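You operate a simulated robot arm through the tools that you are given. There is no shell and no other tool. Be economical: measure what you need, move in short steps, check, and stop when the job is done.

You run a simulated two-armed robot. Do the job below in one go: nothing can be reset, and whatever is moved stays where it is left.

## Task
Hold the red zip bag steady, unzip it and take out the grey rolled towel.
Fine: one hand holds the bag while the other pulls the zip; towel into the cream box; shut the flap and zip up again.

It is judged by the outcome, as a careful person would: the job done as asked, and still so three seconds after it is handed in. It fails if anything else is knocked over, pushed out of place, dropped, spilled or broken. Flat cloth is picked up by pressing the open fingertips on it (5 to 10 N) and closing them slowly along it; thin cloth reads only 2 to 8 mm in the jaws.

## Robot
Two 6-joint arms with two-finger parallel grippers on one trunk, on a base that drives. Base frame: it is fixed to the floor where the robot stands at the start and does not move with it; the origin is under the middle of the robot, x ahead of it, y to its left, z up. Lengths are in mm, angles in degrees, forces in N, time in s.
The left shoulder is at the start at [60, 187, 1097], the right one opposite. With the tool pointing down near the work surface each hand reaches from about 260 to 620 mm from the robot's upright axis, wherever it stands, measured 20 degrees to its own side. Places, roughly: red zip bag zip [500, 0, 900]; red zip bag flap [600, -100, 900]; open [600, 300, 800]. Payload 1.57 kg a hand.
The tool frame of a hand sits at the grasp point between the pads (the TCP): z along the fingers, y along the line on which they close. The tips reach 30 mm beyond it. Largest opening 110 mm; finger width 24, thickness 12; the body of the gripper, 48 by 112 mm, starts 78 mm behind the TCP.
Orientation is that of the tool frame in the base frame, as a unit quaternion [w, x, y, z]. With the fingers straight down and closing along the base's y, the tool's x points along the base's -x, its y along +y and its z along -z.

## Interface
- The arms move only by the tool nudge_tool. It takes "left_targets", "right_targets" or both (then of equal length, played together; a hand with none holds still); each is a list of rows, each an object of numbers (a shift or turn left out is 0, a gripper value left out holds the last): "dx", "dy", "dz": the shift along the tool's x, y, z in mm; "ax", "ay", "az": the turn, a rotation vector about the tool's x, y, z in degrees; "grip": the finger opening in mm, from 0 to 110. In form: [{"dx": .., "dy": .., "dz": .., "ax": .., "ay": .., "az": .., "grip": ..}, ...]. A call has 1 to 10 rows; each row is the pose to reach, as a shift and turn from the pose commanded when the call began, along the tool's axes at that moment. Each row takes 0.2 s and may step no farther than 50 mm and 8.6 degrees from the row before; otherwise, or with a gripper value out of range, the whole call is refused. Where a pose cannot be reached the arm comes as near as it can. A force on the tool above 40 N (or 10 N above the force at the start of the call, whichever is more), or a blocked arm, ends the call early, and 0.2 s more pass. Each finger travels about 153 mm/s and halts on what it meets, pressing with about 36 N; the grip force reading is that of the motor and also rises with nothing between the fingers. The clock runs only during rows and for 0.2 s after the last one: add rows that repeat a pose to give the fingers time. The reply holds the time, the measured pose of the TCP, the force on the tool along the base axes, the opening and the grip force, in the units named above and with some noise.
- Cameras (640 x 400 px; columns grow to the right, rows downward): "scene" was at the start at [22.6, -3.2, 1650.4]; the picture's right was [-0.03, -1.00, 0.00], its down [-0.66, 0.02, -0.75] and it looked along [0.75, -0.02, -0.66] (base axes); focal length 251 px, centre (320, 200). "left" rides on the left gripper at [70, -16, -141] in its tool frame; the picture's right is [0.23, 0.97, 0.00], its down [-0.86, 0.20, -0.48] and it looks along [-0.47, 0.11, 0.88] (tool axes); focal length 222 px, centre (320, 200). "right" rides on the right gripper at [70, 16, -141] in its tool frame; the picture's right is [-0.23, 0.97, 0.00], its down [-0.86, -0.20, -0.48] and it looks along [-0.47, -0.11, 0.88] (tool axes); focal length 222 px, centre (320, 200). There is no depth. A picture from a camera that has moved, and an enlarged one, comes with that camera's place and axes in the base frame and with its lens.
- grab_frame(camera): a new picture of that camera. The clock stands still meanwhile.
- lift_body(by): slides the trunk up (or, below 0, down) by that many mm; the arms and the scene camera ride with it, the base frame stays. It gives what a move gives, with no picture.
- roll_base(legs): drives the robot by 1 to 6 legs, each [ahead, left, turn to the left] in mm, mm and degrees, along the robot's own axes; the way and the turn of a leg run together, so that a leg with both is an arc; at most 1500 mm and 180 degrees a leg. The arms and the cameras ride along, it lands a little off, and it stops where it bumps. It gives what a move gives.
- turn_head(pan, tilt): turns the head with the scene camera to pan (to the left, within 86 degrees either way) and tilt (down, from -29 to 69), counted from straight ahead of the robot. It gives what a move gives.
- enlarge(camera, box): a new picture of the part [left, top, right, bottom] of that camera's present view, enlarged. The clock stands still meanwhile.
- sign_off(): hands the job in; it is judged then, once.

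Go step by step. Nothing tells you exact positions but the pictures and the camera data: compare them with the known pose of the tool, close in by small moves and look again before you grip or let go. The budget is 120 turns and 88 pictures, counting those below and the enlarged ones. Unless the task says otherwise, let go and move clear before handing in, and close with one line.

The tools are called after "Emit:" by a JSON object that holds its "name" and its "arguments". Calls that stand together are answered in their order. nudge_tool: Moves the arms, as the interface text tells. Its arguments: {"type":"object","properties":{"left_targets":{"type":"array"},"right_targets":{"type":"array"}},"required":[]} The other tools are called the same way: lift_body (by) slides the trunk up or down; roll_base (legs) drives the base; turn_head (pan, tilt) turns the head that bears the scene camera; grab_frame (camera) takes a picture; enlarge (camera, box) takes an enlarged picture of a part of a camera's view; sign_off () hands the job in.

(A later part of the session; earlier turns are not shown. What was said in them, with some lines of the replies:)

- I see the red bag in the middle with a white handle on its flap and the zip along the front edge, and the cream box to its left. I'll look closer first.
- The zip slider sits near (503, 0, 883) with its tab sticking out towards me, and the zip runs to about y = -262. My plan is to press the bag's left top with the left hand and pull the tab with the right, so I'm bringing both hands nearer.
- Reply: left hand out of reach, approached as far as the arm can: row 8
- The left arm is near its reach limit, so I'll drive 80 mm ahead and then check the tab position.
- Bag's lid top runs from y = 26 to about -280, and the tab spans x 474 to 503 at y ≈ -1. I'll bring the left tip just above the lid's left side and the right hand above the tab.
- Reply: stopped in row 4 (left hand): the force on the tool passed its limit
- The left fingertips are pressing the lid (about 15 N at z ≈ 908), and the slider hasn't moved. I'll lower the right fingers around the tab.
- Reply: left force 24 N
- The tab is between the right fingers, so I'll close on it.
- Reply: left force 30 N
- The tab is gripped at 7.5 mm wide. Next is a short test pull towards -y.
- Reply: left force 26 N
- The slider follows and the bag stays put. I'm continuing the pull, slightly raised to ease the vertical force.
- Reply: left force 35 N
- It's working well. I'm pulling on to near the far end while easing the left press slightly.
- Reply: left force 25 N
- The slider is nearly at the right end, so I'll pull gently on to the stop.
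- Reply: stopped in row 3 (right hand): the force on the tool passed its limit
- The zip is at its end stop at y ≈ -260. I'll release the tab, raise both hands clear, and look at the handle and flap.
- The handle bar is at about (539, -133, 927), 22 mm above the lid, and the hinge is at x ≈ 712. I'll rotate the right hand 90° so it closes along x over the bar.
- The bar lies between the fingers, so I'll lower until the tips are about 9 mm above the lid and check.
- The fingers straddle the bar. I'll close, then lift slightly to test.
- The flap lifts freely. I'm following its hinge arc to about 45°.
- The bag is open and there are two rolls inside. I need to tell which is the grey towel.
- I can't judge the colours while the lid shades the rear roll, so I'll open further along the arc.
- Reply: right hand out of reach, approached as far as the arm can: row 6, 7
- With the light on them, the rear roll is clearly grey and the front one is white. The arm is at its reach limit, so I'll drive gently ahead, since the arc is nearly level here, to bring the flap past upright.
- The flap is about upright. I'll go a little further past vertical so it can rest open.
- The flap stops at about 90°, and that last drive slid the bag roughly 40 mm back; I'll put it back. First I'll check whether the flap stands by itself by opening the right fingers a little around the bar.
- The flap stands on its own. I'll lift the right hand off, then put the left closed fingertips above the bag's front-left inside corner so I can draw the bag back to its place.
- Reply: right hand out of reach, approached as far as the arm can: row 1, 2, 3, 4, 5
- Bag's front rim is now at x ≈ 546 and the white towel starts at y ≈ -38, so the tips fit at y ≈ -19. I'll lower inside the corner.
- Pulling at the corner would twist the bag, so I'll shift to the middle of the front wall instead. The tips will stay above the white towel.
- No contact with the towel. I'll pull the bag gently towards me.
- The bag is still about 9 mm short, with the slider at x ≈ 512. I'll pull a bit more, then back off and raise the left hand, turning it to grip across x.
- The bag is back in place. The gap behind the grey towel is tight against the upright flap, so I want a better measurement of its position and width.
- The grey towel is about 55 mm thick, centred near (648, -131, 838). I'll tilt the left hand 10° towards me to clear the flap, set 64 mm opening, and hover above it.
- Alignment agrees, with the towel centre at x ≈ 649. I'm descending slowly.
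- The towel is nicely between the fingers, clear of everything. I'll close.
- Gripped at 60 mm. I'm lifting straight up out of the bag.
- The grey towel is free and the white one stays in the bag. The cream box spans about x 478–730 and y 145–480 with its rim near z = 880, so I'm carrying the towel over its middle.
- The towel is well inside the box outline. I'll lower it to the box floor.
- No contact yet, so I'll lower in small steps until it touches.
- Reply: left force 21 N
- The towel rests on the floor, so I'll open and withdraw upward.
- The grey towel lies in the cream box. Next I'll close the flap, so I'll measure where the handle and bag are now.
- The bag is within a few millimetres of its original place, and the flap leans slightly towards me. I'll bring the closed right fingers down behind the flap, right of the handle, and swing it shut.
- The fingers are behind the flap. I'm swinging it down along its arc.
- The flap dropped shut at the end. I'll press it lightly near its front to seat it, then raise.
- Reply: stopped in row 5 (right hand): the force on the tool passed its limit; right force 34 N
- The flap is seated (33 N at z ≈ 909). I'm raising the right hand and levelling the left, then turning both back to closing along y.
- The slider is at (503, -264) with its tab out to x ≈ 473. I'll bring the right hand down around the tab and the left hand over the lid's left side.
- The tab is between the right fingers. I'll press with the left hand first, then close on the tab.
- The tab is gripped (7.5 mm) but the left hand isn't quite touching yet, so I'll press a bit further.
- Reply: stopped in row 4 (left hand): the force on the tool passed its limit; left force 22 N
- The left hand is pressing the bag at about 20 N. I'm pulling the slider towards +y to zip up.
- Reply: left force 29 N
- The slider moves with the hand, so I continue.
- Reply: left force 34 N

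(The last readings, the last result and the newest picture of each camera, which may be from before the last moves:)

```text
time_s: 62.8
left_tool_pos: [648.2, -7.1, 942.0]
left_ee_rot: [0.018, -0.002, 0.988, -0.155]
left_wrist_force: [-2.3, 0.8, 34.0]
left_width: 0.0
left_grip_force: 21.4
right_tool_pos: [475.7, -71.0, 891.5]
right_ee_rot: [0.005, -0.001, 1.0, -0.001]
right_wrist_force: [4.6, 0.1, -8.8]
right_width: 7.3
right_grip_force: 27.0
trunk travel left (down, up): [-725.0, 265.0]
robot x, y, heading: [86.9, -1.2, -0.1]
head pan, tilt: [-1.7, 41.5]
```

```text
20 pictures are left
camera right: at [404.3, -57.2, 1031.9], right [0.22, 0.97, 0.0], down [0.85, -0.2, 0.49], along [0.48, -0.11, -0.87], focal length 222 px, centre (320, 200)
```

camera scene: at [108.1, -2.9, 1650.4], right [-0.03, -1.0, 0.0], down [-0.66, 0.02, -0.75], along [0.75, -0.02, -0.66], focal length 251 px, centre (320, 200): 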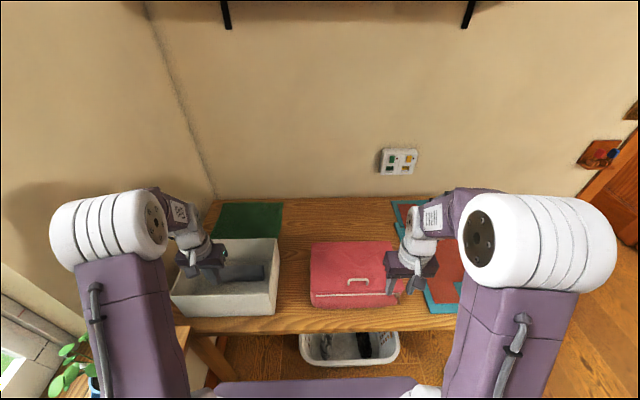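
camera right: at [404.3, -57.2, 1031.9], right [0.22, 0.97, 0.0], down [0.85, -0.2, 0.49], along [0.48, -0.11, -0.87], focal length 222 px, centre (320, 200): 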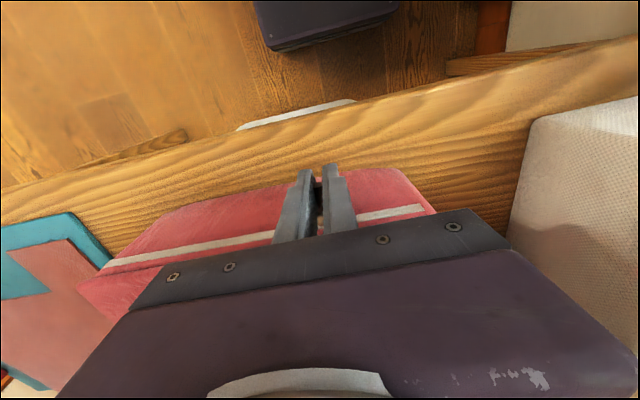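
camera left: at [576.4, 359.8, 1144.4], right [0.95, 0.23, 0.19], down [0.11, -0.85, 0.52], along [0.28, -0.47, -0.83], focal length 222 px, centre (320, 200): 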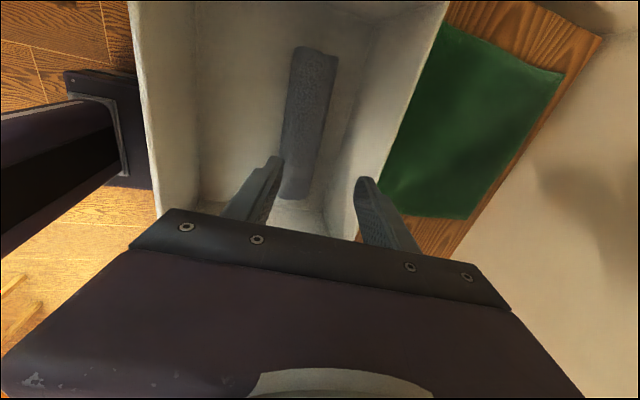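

About 70 mm remains. I'll pull on, then gently to the end stop.

Emit:
{"name": "nudge_tool", "arguments": {"right_targets": [{"dy": 10, "dz": 1}, {"dy": 20, "dz": 1}, {"dy": 30, "dz": 1}, {"dy": 40, "dz": 1}, {"dy": 50, "dz": 1}, {"dy": 58, "dz": 1}], "left_targets": [{"dz": -1}, {"dz": -1}, {"dz": -1}, {"dz": -1}, {"dz": -1}, {"dz": -1}]}}

Emit:
{"name": "nudge_tool", "arguments": {"right_targets": [{"dy": 4}, {"dy": 8}, {"dy": 12}, {"dy": 16}, {"dy": 20}]}}

Emit:
{"name": "grab_frame", "arguments": {"camera": "right"}}

```text
time_s: 64.2
left_tool_pos: [649.2, -7.4, 942.3]
left_ee_rot: [0.016, -0.001, 0.988, -0.154]
left_wrist_force: [1.5, -0.6, 20.1]
left_width: 0.2
left_grip_force: 20.7
right_tool_pos: [476.3, -14.5, 890.0]
right_ee_rot: [0.007, -0.002, 1.0, 0.0]
right_wrist_force: [-1.3, 0.2, 5.3]
right_width: 7.6
right_grip_force: 26.7
trunk travel left (down, up): [-725.0, 265.0]
robot x, y, heading: [88.5, -2.3, 0.3]
head pan, tilt: [-1.7, 41.5]
```

```text
time_s: 65.4
left_tool_pos: [648.7, -4.9, 941.9]
left_ee_rot: [0.017, -0.002, 0.988, -0.153]
left_wrist_force: [-6.0, 17.4, 24.6]
left_width: 0.0
left_grip_force: 21.6
right_tool_pos: [475.9, 5.4, 890.9]
right_ee_rot: [0.005, -0.002, 1.0, -0.002]
right_wrist_force: [0.9, -13.1, 0.0]
right_width: 8.5
right_grip_force: 26.8
trunk travel left (down, up): [-725.0, 265.0]
robot x, y, heading: [86.6, -2.6, 0.2]
head pan, tilt: [-1.7, 41.5]
```

```text
19 pictures are left
camera right: at [404.5, 20.8, 1031.4], right [0.22, 0.97, 0.0], down [0.85, -0.19, 0.49], along [0.48, -0.11, -0.87], focal length 222 px, centre (320, 200)
```

right: 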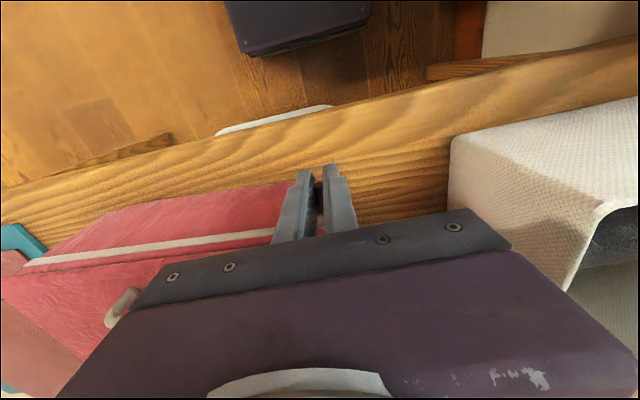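

The slider has hit its end stop (13 N). I'm releasing the tab and moving both hands up and clear.

Emit:
{"name": "nudge_tool", "arguments": {"right_targets": [{"dy": -2, "grip": 6}, {"dy": -2, "grip": 20}, {"dy": -2, "grip": 40}, {"dy": -2, "dz": -40}, {"dy": -12, "dz": -80}, {"dy": -52, "dz": -115}, {"dy": -100, "dz": -125}], "left_targets": [{}, {}, {}, {"dz": -20}, {"dz": -50}, {"dz": -80, "dy": 30}, {"dz": -95, "dy": 75}]}}

Emit:
{"name": "nudge_tool", "arguments": {"right_targets": [{"dy": -45, "dz": -20}, {"dy": -90, "dz": -40}, {"dy": -130, "dz": -60}], "left_targets": [{"dy": 40, "dz": -20}, {"dy": 80, "dz": -35}, {"dy": 110, "dz": -50}]}}

Emit:
{"name": "grab_frame", "arguments": {"camera": "scene"}}

Emit:
{"name": "enlarge", "arguments": {"camera": "scene", "box": [290, 215, 420, 320]}}

Emit:
{"name": "grab_frame", "arguments": {"camera": "left"}}

```text
refused: row 6 steps farther than a row can; nothing moved
```

```text
time_s: 66.2
left_tool_pos: [648.1, 113.3, 953.7]
left_ee_rot: [0.014, -0.001, 0.988, -0.153]
left_wrist_force: [-0.2, 0.1, -0.5]
left_width: 0.0
left_grip_force: 20.9
right_tool_pos: [479.2, -123.1, 947.9]
right_ee_rot: [0.006, -0.003, 1.0, 0.0]
right_wrist_force: [1.0, 0.6, -5.3]
right_width: 7.2
right_grip_force: 26.5
trunk travel left (down, up): [-725.0, 265.0]
robot x, y, heading: [86.5, -0.5, 0.4]
head pan, tilt: [-1.7, 41.5]
```

```text
18 pictures are left
camera scene: at [107.9, -3.5, 1650.2], right [-0.03, -1.0, 0.0], down [-0.66, 0.02, -0.75], along [0.75, -0.02, -0.66], focal length 251 px, centre (320, 200)
```

scene: 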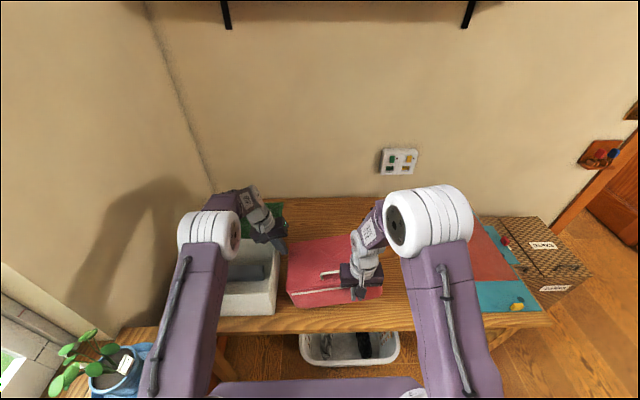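

```text
3.81 times, centred on (355, 268) of scene
camera zoom: at [107.9, -3.5, 1650.2], right [-0.03, -1.0, 0.0], down [-0.66, 0.02, -0.75], along [0.75, -0.02, -0.66], focal length 956 px, centre (187, -57)
```

zoom: 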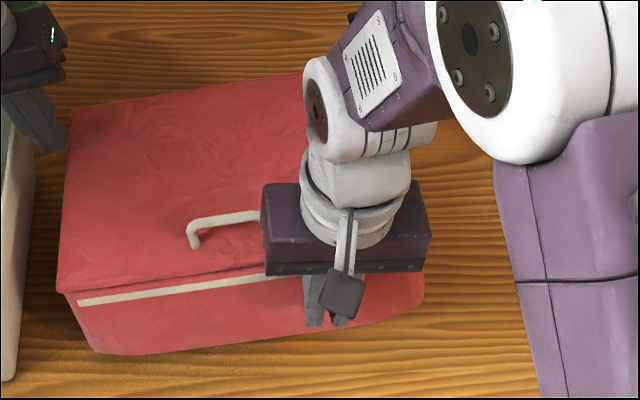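

```text
16 pictures are left
camera left: at [573.6, 139.8, 1092.2], right [-0.23, 0.93, -0.3], down [0.84, 0.34, 0.42], along [0.49, -0.16, -0.86], focal length 222 px, centre (320, 200)
```

left: 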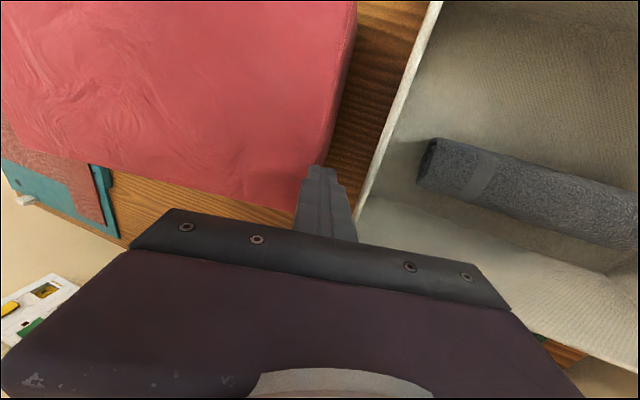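

One call was refused for too large a step and the next still ran, so the closed hands dragged the bag. The right hand is probably still on the tab, so I'll look before doing anything.

Emit:
{"name": "grab_frame", "arguments": {"camera": "right"}}

```text
15 pictures are left
camera right: at [408.6, -107.5, 1089.1], right [0.22, 0.97, 0.0], down [0.85, -0.2, 0.49], along [0.48, -0.11, -0.87], focal length 222 px, centre (320, 200)
```

right: 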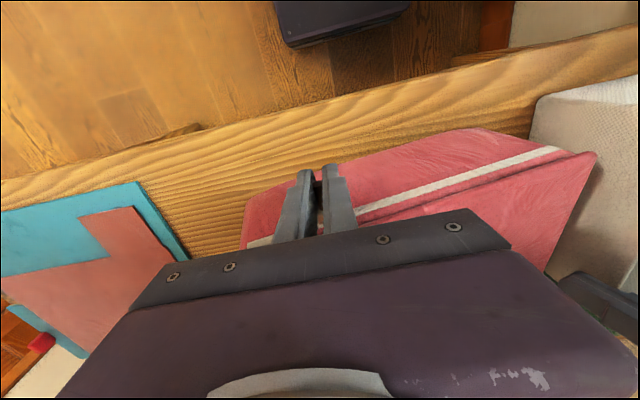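

The right hand still grips the tab and has lifted the bag's front corner, and the bag has slid about 68 mm left. I'll gently set the corner back down.

Emit:
{"name": "nudge_tool", "arguments": {"right_targets": [{"dz": 10}, {"dz": 20}, {"dz": 30}, {"dz": 40}, {"dz": 50}, {"dz": 57}], "left_targets": [{"dz": -10}, {"dz": -20}, {"dz": -30}, {"dz": -40}, {"dz": -50}, {"dz": -60}]}}

Emit:
{"name": "enlarge", "arguments": {"camera": "scene", "box": [270, 215, 410, 320]}}

Emit:
{"name": "grab_frame", "arguments": {"camera": "right"}}

```text
time_s: 67.6
left_tool_pos: [646.7, 130.4, 1012.6]
left_ee_rot: [0.016, -0.002, 0.988, -0.153]
left_wrist_force: [0.1, 0.5, 0.2]
left_width: 0.0
left_grip_force: 21.3
right_tool_pos: [478.5, -124.1, 892.0]
right_ee_rot: [0.006, -0.002, 1.0, -0.001]
right_wrist_force: [-1.7, -0.1, 8.8]
right_width: 7.5
right_grip_force: 26.3
trunk travel left (down, up): [-725.0, 265.0]
robot x, y, heading: [87.4, 2.0, -0.0]
head pan, tilt: [-1.7, 41.5]
```

```text
3.81 times, centred on (340, 268) of scene
camera zoom: at [105.3, -2.4, 1650.7], right [-0.03, -1.0, 0.0], down [-0.66, 0.02, -0.75], along [0.75, -0.02, -0.66], focal length 956 px, centre (244, -57)
```

zoom: 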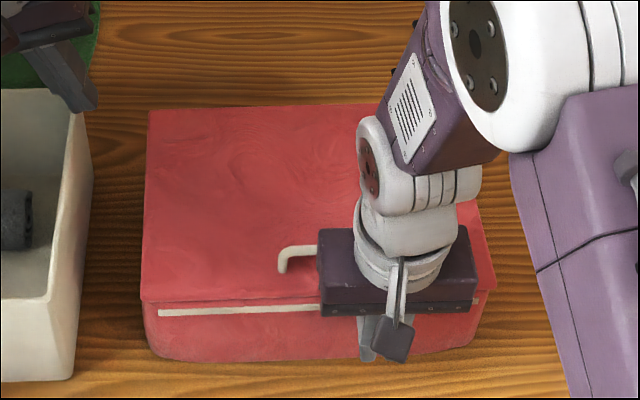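

```text
13 pictures are left
camera right: at [406.0, -108.8, 1033.8], right [0.22, 0.97, 0.0], down [0.85, -0.2, 0.49], along [0.48, -0.11, -0.87], focal length 222 px, centre (320, 200)
```

right: 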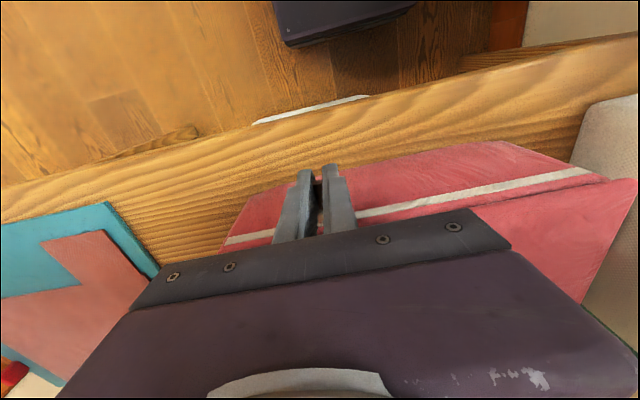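

The bag is flat and straight again but about 53 mm left of its place, with the slider at mid-way. I'll hold the bag with the left hand on top, finish zipping, then slide it back.

Emit:
{"name": "nudge_tool", "arguments": {"left_targets": [{"dy": -30, "dz": 20}, {"dy": -56, "dz": 50}, {"dy": -56, "dz": 80}, {"dy": -56, "dz": 92}, {"dy": -56, "dz": 96}, {"dy": -56, "dz": 99}, {"dy": -56, "dz": 101}, {"dy": -56, "dz": 103}, {"dy": -56, "dz": 104}]}}

```text
time_s: 68.8
left_tool_pos: [648.2, 48.7, 943.1]
left_ee_rot: [0.02, -0.001, 0.988, -0.154]
left_wrist_force: [-7.7, 6.2, 17.0]
left_width: 0.0
left_grip_force: 21.4
right_tool_pos: [476.5, -122.6, 893.6]
right_ee_rot: [0.007, -0.003, 1.0, -0.001]
right_wrist_force: [-0.7, 0.4, -0.3]
right_width: 7.4
right_grip_force: 26.3
trunk travel left (down, up): [-725.0, 265.0]
robot x, y, heading: [84.7, -0.5, 0.4]
head pan, tilt: [-1.7, 41.5]
stopped in row 6 (left hand): the force on the tool passed its limit (the readings are from after the stop); the commanded pose is now the measured one
```

The left hand is pressing. I'm pulling the slider left again.

Emit:
{"name": "nudge_tool", "arguments": {"right_targets": [{"dy": 13, "dz": 1}, {"dy": 26, "dz": 1}, {"dy": 39, "dz": 1}, {"dy": 52, "dz": 1}, {"dy": 65, "dz": 1}, {"dy": 78, "dz": 1}, {"dy": 91, "dz": 1}, {"dy": 104, "dz": 1}, {"dy": 117, "dz": 1}, {"dy": 130, "dz": 1}]}}

Emit:
{"name": "grab_frame", "arguments": {"camera": "right"}}

```text
time_s: 71.0
left_tool_pos: [648.5, 47.7, 942.1]
left_ee_rot: [0.021, -0.003, 0.988, -0.155]
left_wrist_force: [0.5, 1.0, 24.6]
left_width: 0.1
left_grip_force: 21.6
right_tool_pos: [475.8, 7.2, 893.7]
right_ee_rot: [0.009, -0.002, 1.0, 0.0]
right_wrist_force: [2.2, -0.1, 17.9]
right_width: 7.3
right_grip_force: 26.5
trunk travel left (down, up): [-725.0, 265.0]
robot x, y, heading: [86.2, 0.5, 0.2]
head pan, tilt: [-1.7, 41.5]
```

```text
12 pictures are left
camera right: at [403.2, 22.1, 1032.9], right [0.22, 0.97, 0.0], down [0.85, -0.2, 0.49], along [0.48, -0.11, -0.87], focal length 222 px, centre (320, 200)
```

right: 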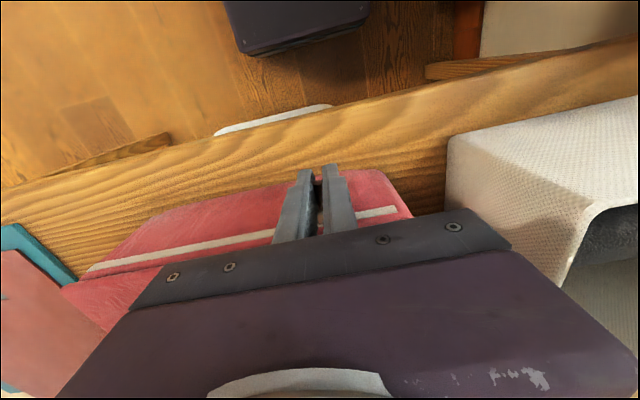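

About 50 mm remain. I'll pull to the stop in small steps.

Emit:
{"name": "nudge_tool", "arguments": {"right_targets": [{"dy": 10, "dz": -2}, {"dy": 20, "dz": -2}, {"dy": 30, "dz": -2}, {"dy": 38, "dz": -2}, {"dy": 43, "dz": -2}, {"dy": 48, "dz": -2}, {"dy": 53, "dz": -2}, {"dy": 57, "dz": -2}, {"dy": 61, "dz": -2}]}}

```text
time_s: 73.0
left_tool_pos: [648.3, 50.4, 943.6]
left_ee_rot: [0.021, -0.002, 0.988, -0.153]
left_wrist_force: [-7.5, 6.0, 14.8]
left_width: 0.2
left_grip_force: 21.5
right_tool_pos: [474.3, 65.9, 892.9]
right_ee_rot: [0.005, 0.0, 1.0, -0.002]
right_wrist_force: [-2.1, -3.4, 5.2]
right_width: 8.1
right_grip_force: 28.0
trunk travel left (down, up): [-725.0, 265.0]
robot x, y, heading: [85.4, 0.4, 0.2]
head pan, tilt: [-1.7, 41.5]
stopped in row 9 (left hand): the force on the tool passed its limit (the readings are from after the stop); the commanded pose is now the measured one
```

At the end stop again. This time I'll release the tab in its own call and verify it before lifting.

Emit:
{"name": "nudge_tool", "arguments": {"right_targets": [{"dy": -2, "grip": 15}, {"dy": -2, "grip": 30}, {"dy": -2, "grip": 44}, {"dy": -2, "grip": 44}]}}

```text
time_s: 74.0
left_tool_pos: [649.9, 50.0, 943.5]
left_ee_rot: [0.021, -0.002, 0.988, -0.155]
left_wrist_force: [-4.7, 3.0, 23.1]
left_width: 0.0
left_grip_force: 21.5
right_tool_pos: [475.2, 64.7, 892.1]
right_ee_rot: [0.006, -0.002, 1.0, -0.002]
right_wrist_force: [0.9, 0.6, 0.5]
right_width: 44.0
right_grip_force: 0.0
trunk travel left (down, up): [-725.0, 265.0]
robot x, y, heading: [81.2, 0.5, 0.2]
head pan, tilt: [-1.7, 41.5]
```

Released (44 mm). I'll lift both hands straight up and then look.

Emit:
{"name": "nudge_tool", "arguments": {"right_targets": [{"dz": -35}, {"dz": -70}, {"dz": -110}, {"dz": -120, "dy": -40}, {"dz": -120, "dy": -85}, {"dz": -120, "dy": -130}, {"dz": -120, "dy": -175}], "left_targets": [{"dz": -20}, {"dz": -45}, {"dz": -70}, {"dz": -70}, {"dz": -70}, {"dz": -70}, {"dz": -70}]}}

Emit:
{"name": "enlarge", "arguments": {"camera": "scene", "box": [250, 210, 410, 330]}}

```text
time_s: 75.6
left_tool_pos: [650.4, 68.6, 1006.4]
left_ee_rot: [0.019, -0.003, 0.988, -0.152]
left_wrist_force: [0.6, 0.8, -0.3]
left_width: 0.3
left_grip_force: 21.0
right_tool_pos: [474.9, -114.1, 1012.4]
right_ee_rot: [0.004, -0.002, 1.0, -0.001]
right_wrist_force: [0.7, 0.1, 0.2]
right_width: 44.1
right_grip_force: 0.0
trunk travel left (down, up): [-725.0, 265.0]
robot x, y, heading: [85.4, 2.8, 0.3]
head pan, tilt: [-1.7, 41.5]
```

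```text
3.33 times, centred on (330, 270) of scene
camera zoom: at [106.8, -4.8, 1650.4], right [-0.02, -1.0, 0.0], down [-0.66, 0.02, -0.75], along [0.75, -0.02, -0.66], focal length 837 px, centre (287, -33)
```

zoom: 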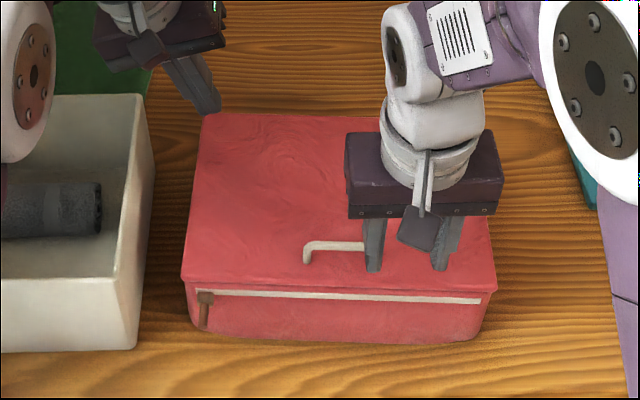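

The flap is shut and the zip is fully closed. The bag sits about 60 mm too far left, so I'll straighten the left hand beside its left face and push it back.

Emit:
{"name": "nudge_tool", "arguments": {"left_targets": [{"dx": 15, "dy": 13, "dz": -4, "ax": -5.7}, {"dx": 30, "dy": 26, "dz": -8, "ax": -11.4}, {"dx": 46, "dy": 38, "dz": -12, "ax": -17}], "right_targets": [{"dy": -45, "dz": -20}, {"dy": -90, "dz": -40}, {"dy": -135, "dz": -60}]}}

Emit:
{"name": "grab_frame", "arguments": {"camera": "left"}}

```text
time_s: 76.4
left_tool_pos: [602.5, 108.6, 1005.6]
left_ee_rot: [0.019, -0.005, 1.0, -0.005]
left_wrist_force: [-1.2, -0.6, -0.7]
left_width: 0.2
left_grip_force: 21.0
right_tool_pos: [476.2, -247.1, 1073.6]
right_ee_rot: [0.004, -0.002, 1.0, -0.002]
right_wrist_force: [-0.6, -0.1, 0.1]
right_width: 44.0
right_grip_force: 0.0
trunk travel left (down, up): [-725.0, 265.0]
robot x, y, heading: [85.7, 4.2, 0.4]
head pan, tilt: [-1.7, 41.5]
```

```text
10 pictures are left
camera left: at [527.2, 94.0, 1143.4], right [-0.24, 0.97, -0.02], down [0.83, 0.21, 0.51], along [0.5, 0.11, -0.86], focal length 222 px, centre (320, 200)
```

left: 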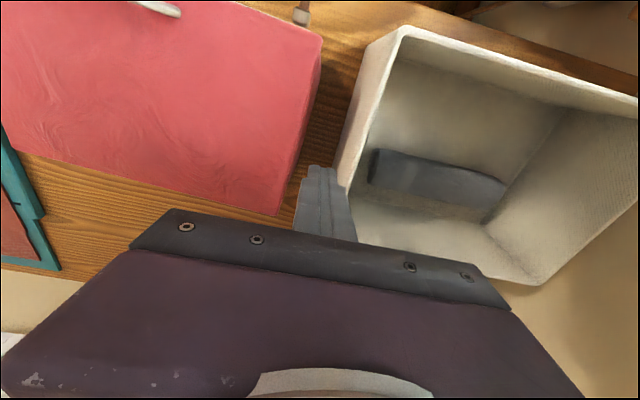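

The gap beside the bag (y ≈ 83 to 146) fits the closed fingers. I'll lower there and check for contact.

Emit:
{"name": "nudge_tool", "arguments": {"left_targets": [{"dx": 5, "dy": 4}, {"dx": 12, "dy": 5, "dz": 40}, {"dx": 12, "dy": 5, "dz": 80}, {"dx": 12, "dy": 5, "dz": 118}]}}

Emit:
{"name": "grab_frame", "arguments": {"camera": "left"}}

```text
time_s: 77.4
left_tool_pos: [595.0, 113.6, 885.4]
left_ee_rot: [0.019, -0.005, 1.0, -0.005]
left_wrist_force: [1.1, -0.5, -0.9]
left_width: 0.0
left_grip_force: 21.4
right_tool_pos: [478.6, -244.2, 1072.2]
right_ee_rot: [0.004, -0.002, 1.0, -0.001]
right_wrist_force: [-0.1, -0.4, 0.1]
right_width: 43.8
right_grip_force: 0.1
trunk travel left (down, up): [-725.0, 265.0]
robot x, y, heading: [84.2, -1.5, 0.3]
head pan, tilt: [-1.7, 41.5]
```

```text
9 pictures are left
camera left: at [520.0, 97.8, 1024.2], right [-0.24, 0.97, -0.02], down [0.84, 0.21, 0.51], along [0.5, 0.1, -0.86], focal length 222 px, centre (320, 200)
```

left: 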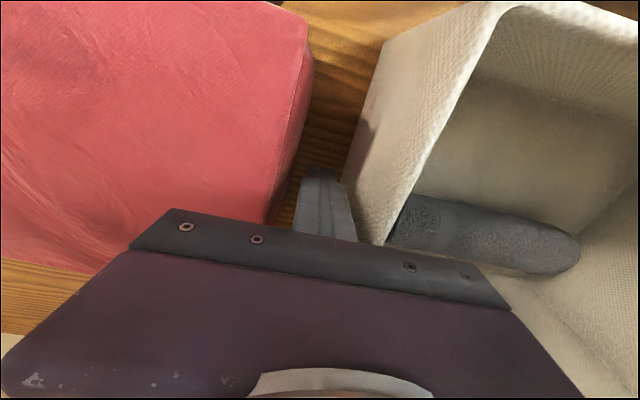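

It's clear on both sides. I'm pushing the bag slowly back to the right.

Emit:
{"name": "nudge_tool", "arguments": {"left_targets": [{"dy": -12}, {"dy": -20}, {"dy": -28}, {"dy": -36}, {"dy": -44}, {"dy": -52}, {"dy": -60}, {"dy": -67}, {"dy": -72}]}}

Emit:
{"name": "enlarge", "arguments": {"camera": "scene", "box": [250, 210, 410, 330]}}

```text
time_s: 79.4
left_tool_pos: [595.3, 40.8, 887.9]
left_ee_rot: [0.018, -0.005, 1.0, -0.006]
left_wrist_force: [-0.2, 3.0, -1.0]
left_width: 0.0
left_grip_force: 21.2
right_tool_pos: [478.0, -243.3, 1074.1]
right_ee_rot: [0.004, -0.002, 1.0, -0.002]
right_wrist_force: [0.8, -0.4, -0.4]
right_width: 44.2
right_grip_force: 0.1
trunk travel left (down, up): [-725.0, 265.0]
robot x, y, heading: [84.1, -2.8, 0.2]
head pan, tilt: [-1.7, 41.5]
```

```text
3.33 times, centred on (330, 270) of scene
camera zoom: at [106.8, -2.0, 1650.4], right [-0.02, -1.0, 0.0], down [-0.66, 0.02, -0.75], along [0.75, -0.02, -0.66], focal length 837 px, centre (287, -33)
```

zoom: 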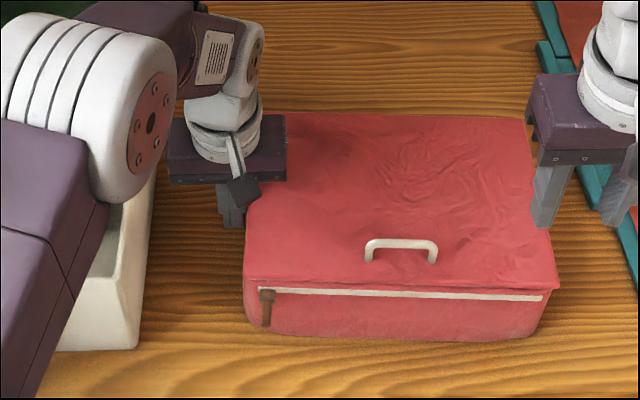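

The bag is within about 5 mm of its original place with the zip closed. A last small push, then I back off and lift clear.

Emit:
{"name": "nudge_tool", "arguments": {"left_targets": [{"dy": -3}, {"dy": -5}, {"dy": 10}, {"dy": 20}, {"dy": 20, "dz": -45}, {"dy": 25, "dz": -90}, {"dy": 40, "dz": -135}, {"dy": 60, "dz": -175}, {"dy": 75, "dz": -215}], "right_targets": [{}, {}, {}, {}, {"dz": -20}, {"dz": -45}, {"dz": -70}, {"dz": -95}, {"dz": -120}]}}

Emit:
{"name": "grab_frame", "arguments": {"camera": "scene"}}

Emit:
{"name": "grab_frame", "arguments": {"camera": "left"}}

Emit:
{"name": "enlarge", "arguments": {"camera": "scene", "box": [280, 210, 420, 320]}}

```text
time_s: 81.4
left_tool_pos: [587.7, 121.1, 1100.0]
left_ee_rot: [0.019, -0.004, 1.0, -0.005]
left_wrist_force: [0.0, 1.0, 0.4]
left_width: 0.2
left_grip_force: 21.0
right_tool_pos: [475.1, -243.9, 1192.7]
right_ee_rot: [0.005, -0.002, 1.0, -0.002]
right_wrist_force: [-0.5, 0.1, 0.2]
right_width: 44.1
right_grip_force: 0.1
trunk travel left (down, up): [-725.0, 265.0]
robot x, y, heading: [82.9, 2.7, 0.2]
head pan, tilt: [-1.7, 41.5]
```

```text
7 pictures are left
camera scene: at [105.4, -1.8, 1650.4], right [-0.02, -1.0, 0.0], down [-0.66, 0.02, -0.75], along [0.75, -0.02, -0.66], focal length 251 px, centre (320, 200)
```

scene: 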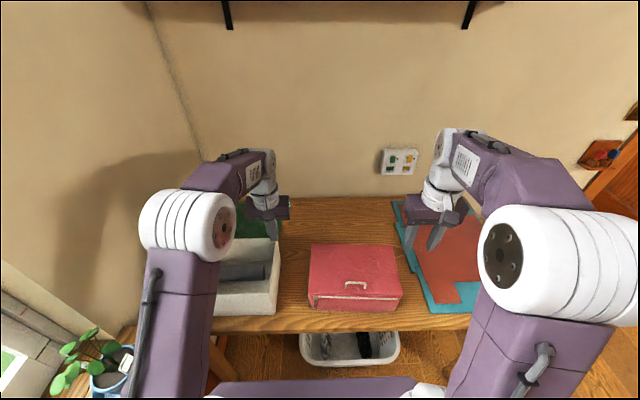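

```text
6 pictures are left
camera left: at [512.0, 105.0, 1240.2], right [-0.24, 0.97, -0.02], down [0.84, 0.21, 0.51], along [0.5, 0.1, -0.86], focal length 222 px, centre (320, 200)
```

left: 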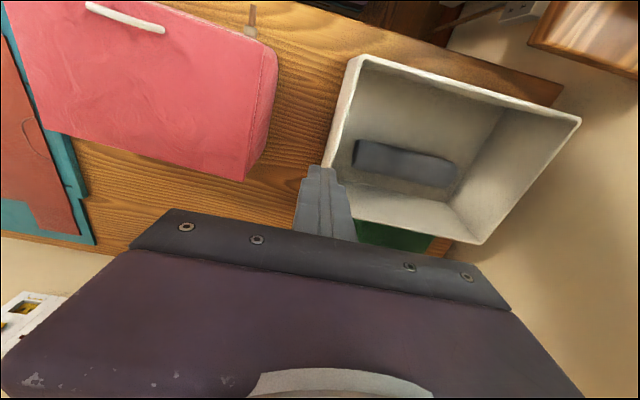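

```text
3.64 times, centred on (350, 265) of scene
camera zoom: at [105.4, -1.8, 1650.4], right [-0.02, -1.0, 0.0], down [-0.66, 0.02, -0.75], along [0.75, -0.02, -0.66], focal length 913 px, centre (211, -36)
```

zoom: 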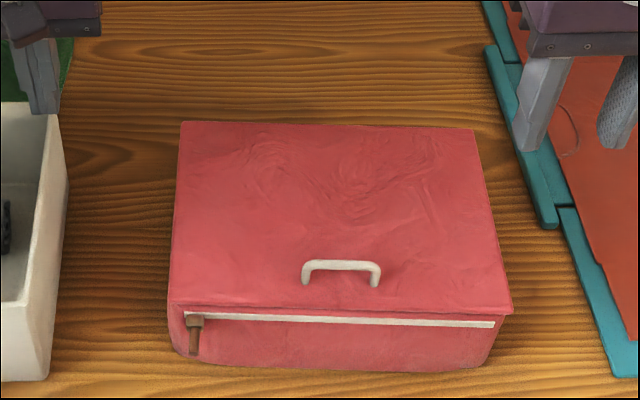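

The bag is zipped fully shut and back close to its place, the grey towel lies in the cream box, the white one stays in the bag, and both hands are clear.

Emit:
{"name": "sign_off", "arguments": {}}

```text
The job is handed in.
```

The grey rolled towel is in the cream box, the red bag's flap is shut and its zip is closed to the end; the bag was dragged twice along the way and ended within about 5 mm of its original place, turned about 2–3°.
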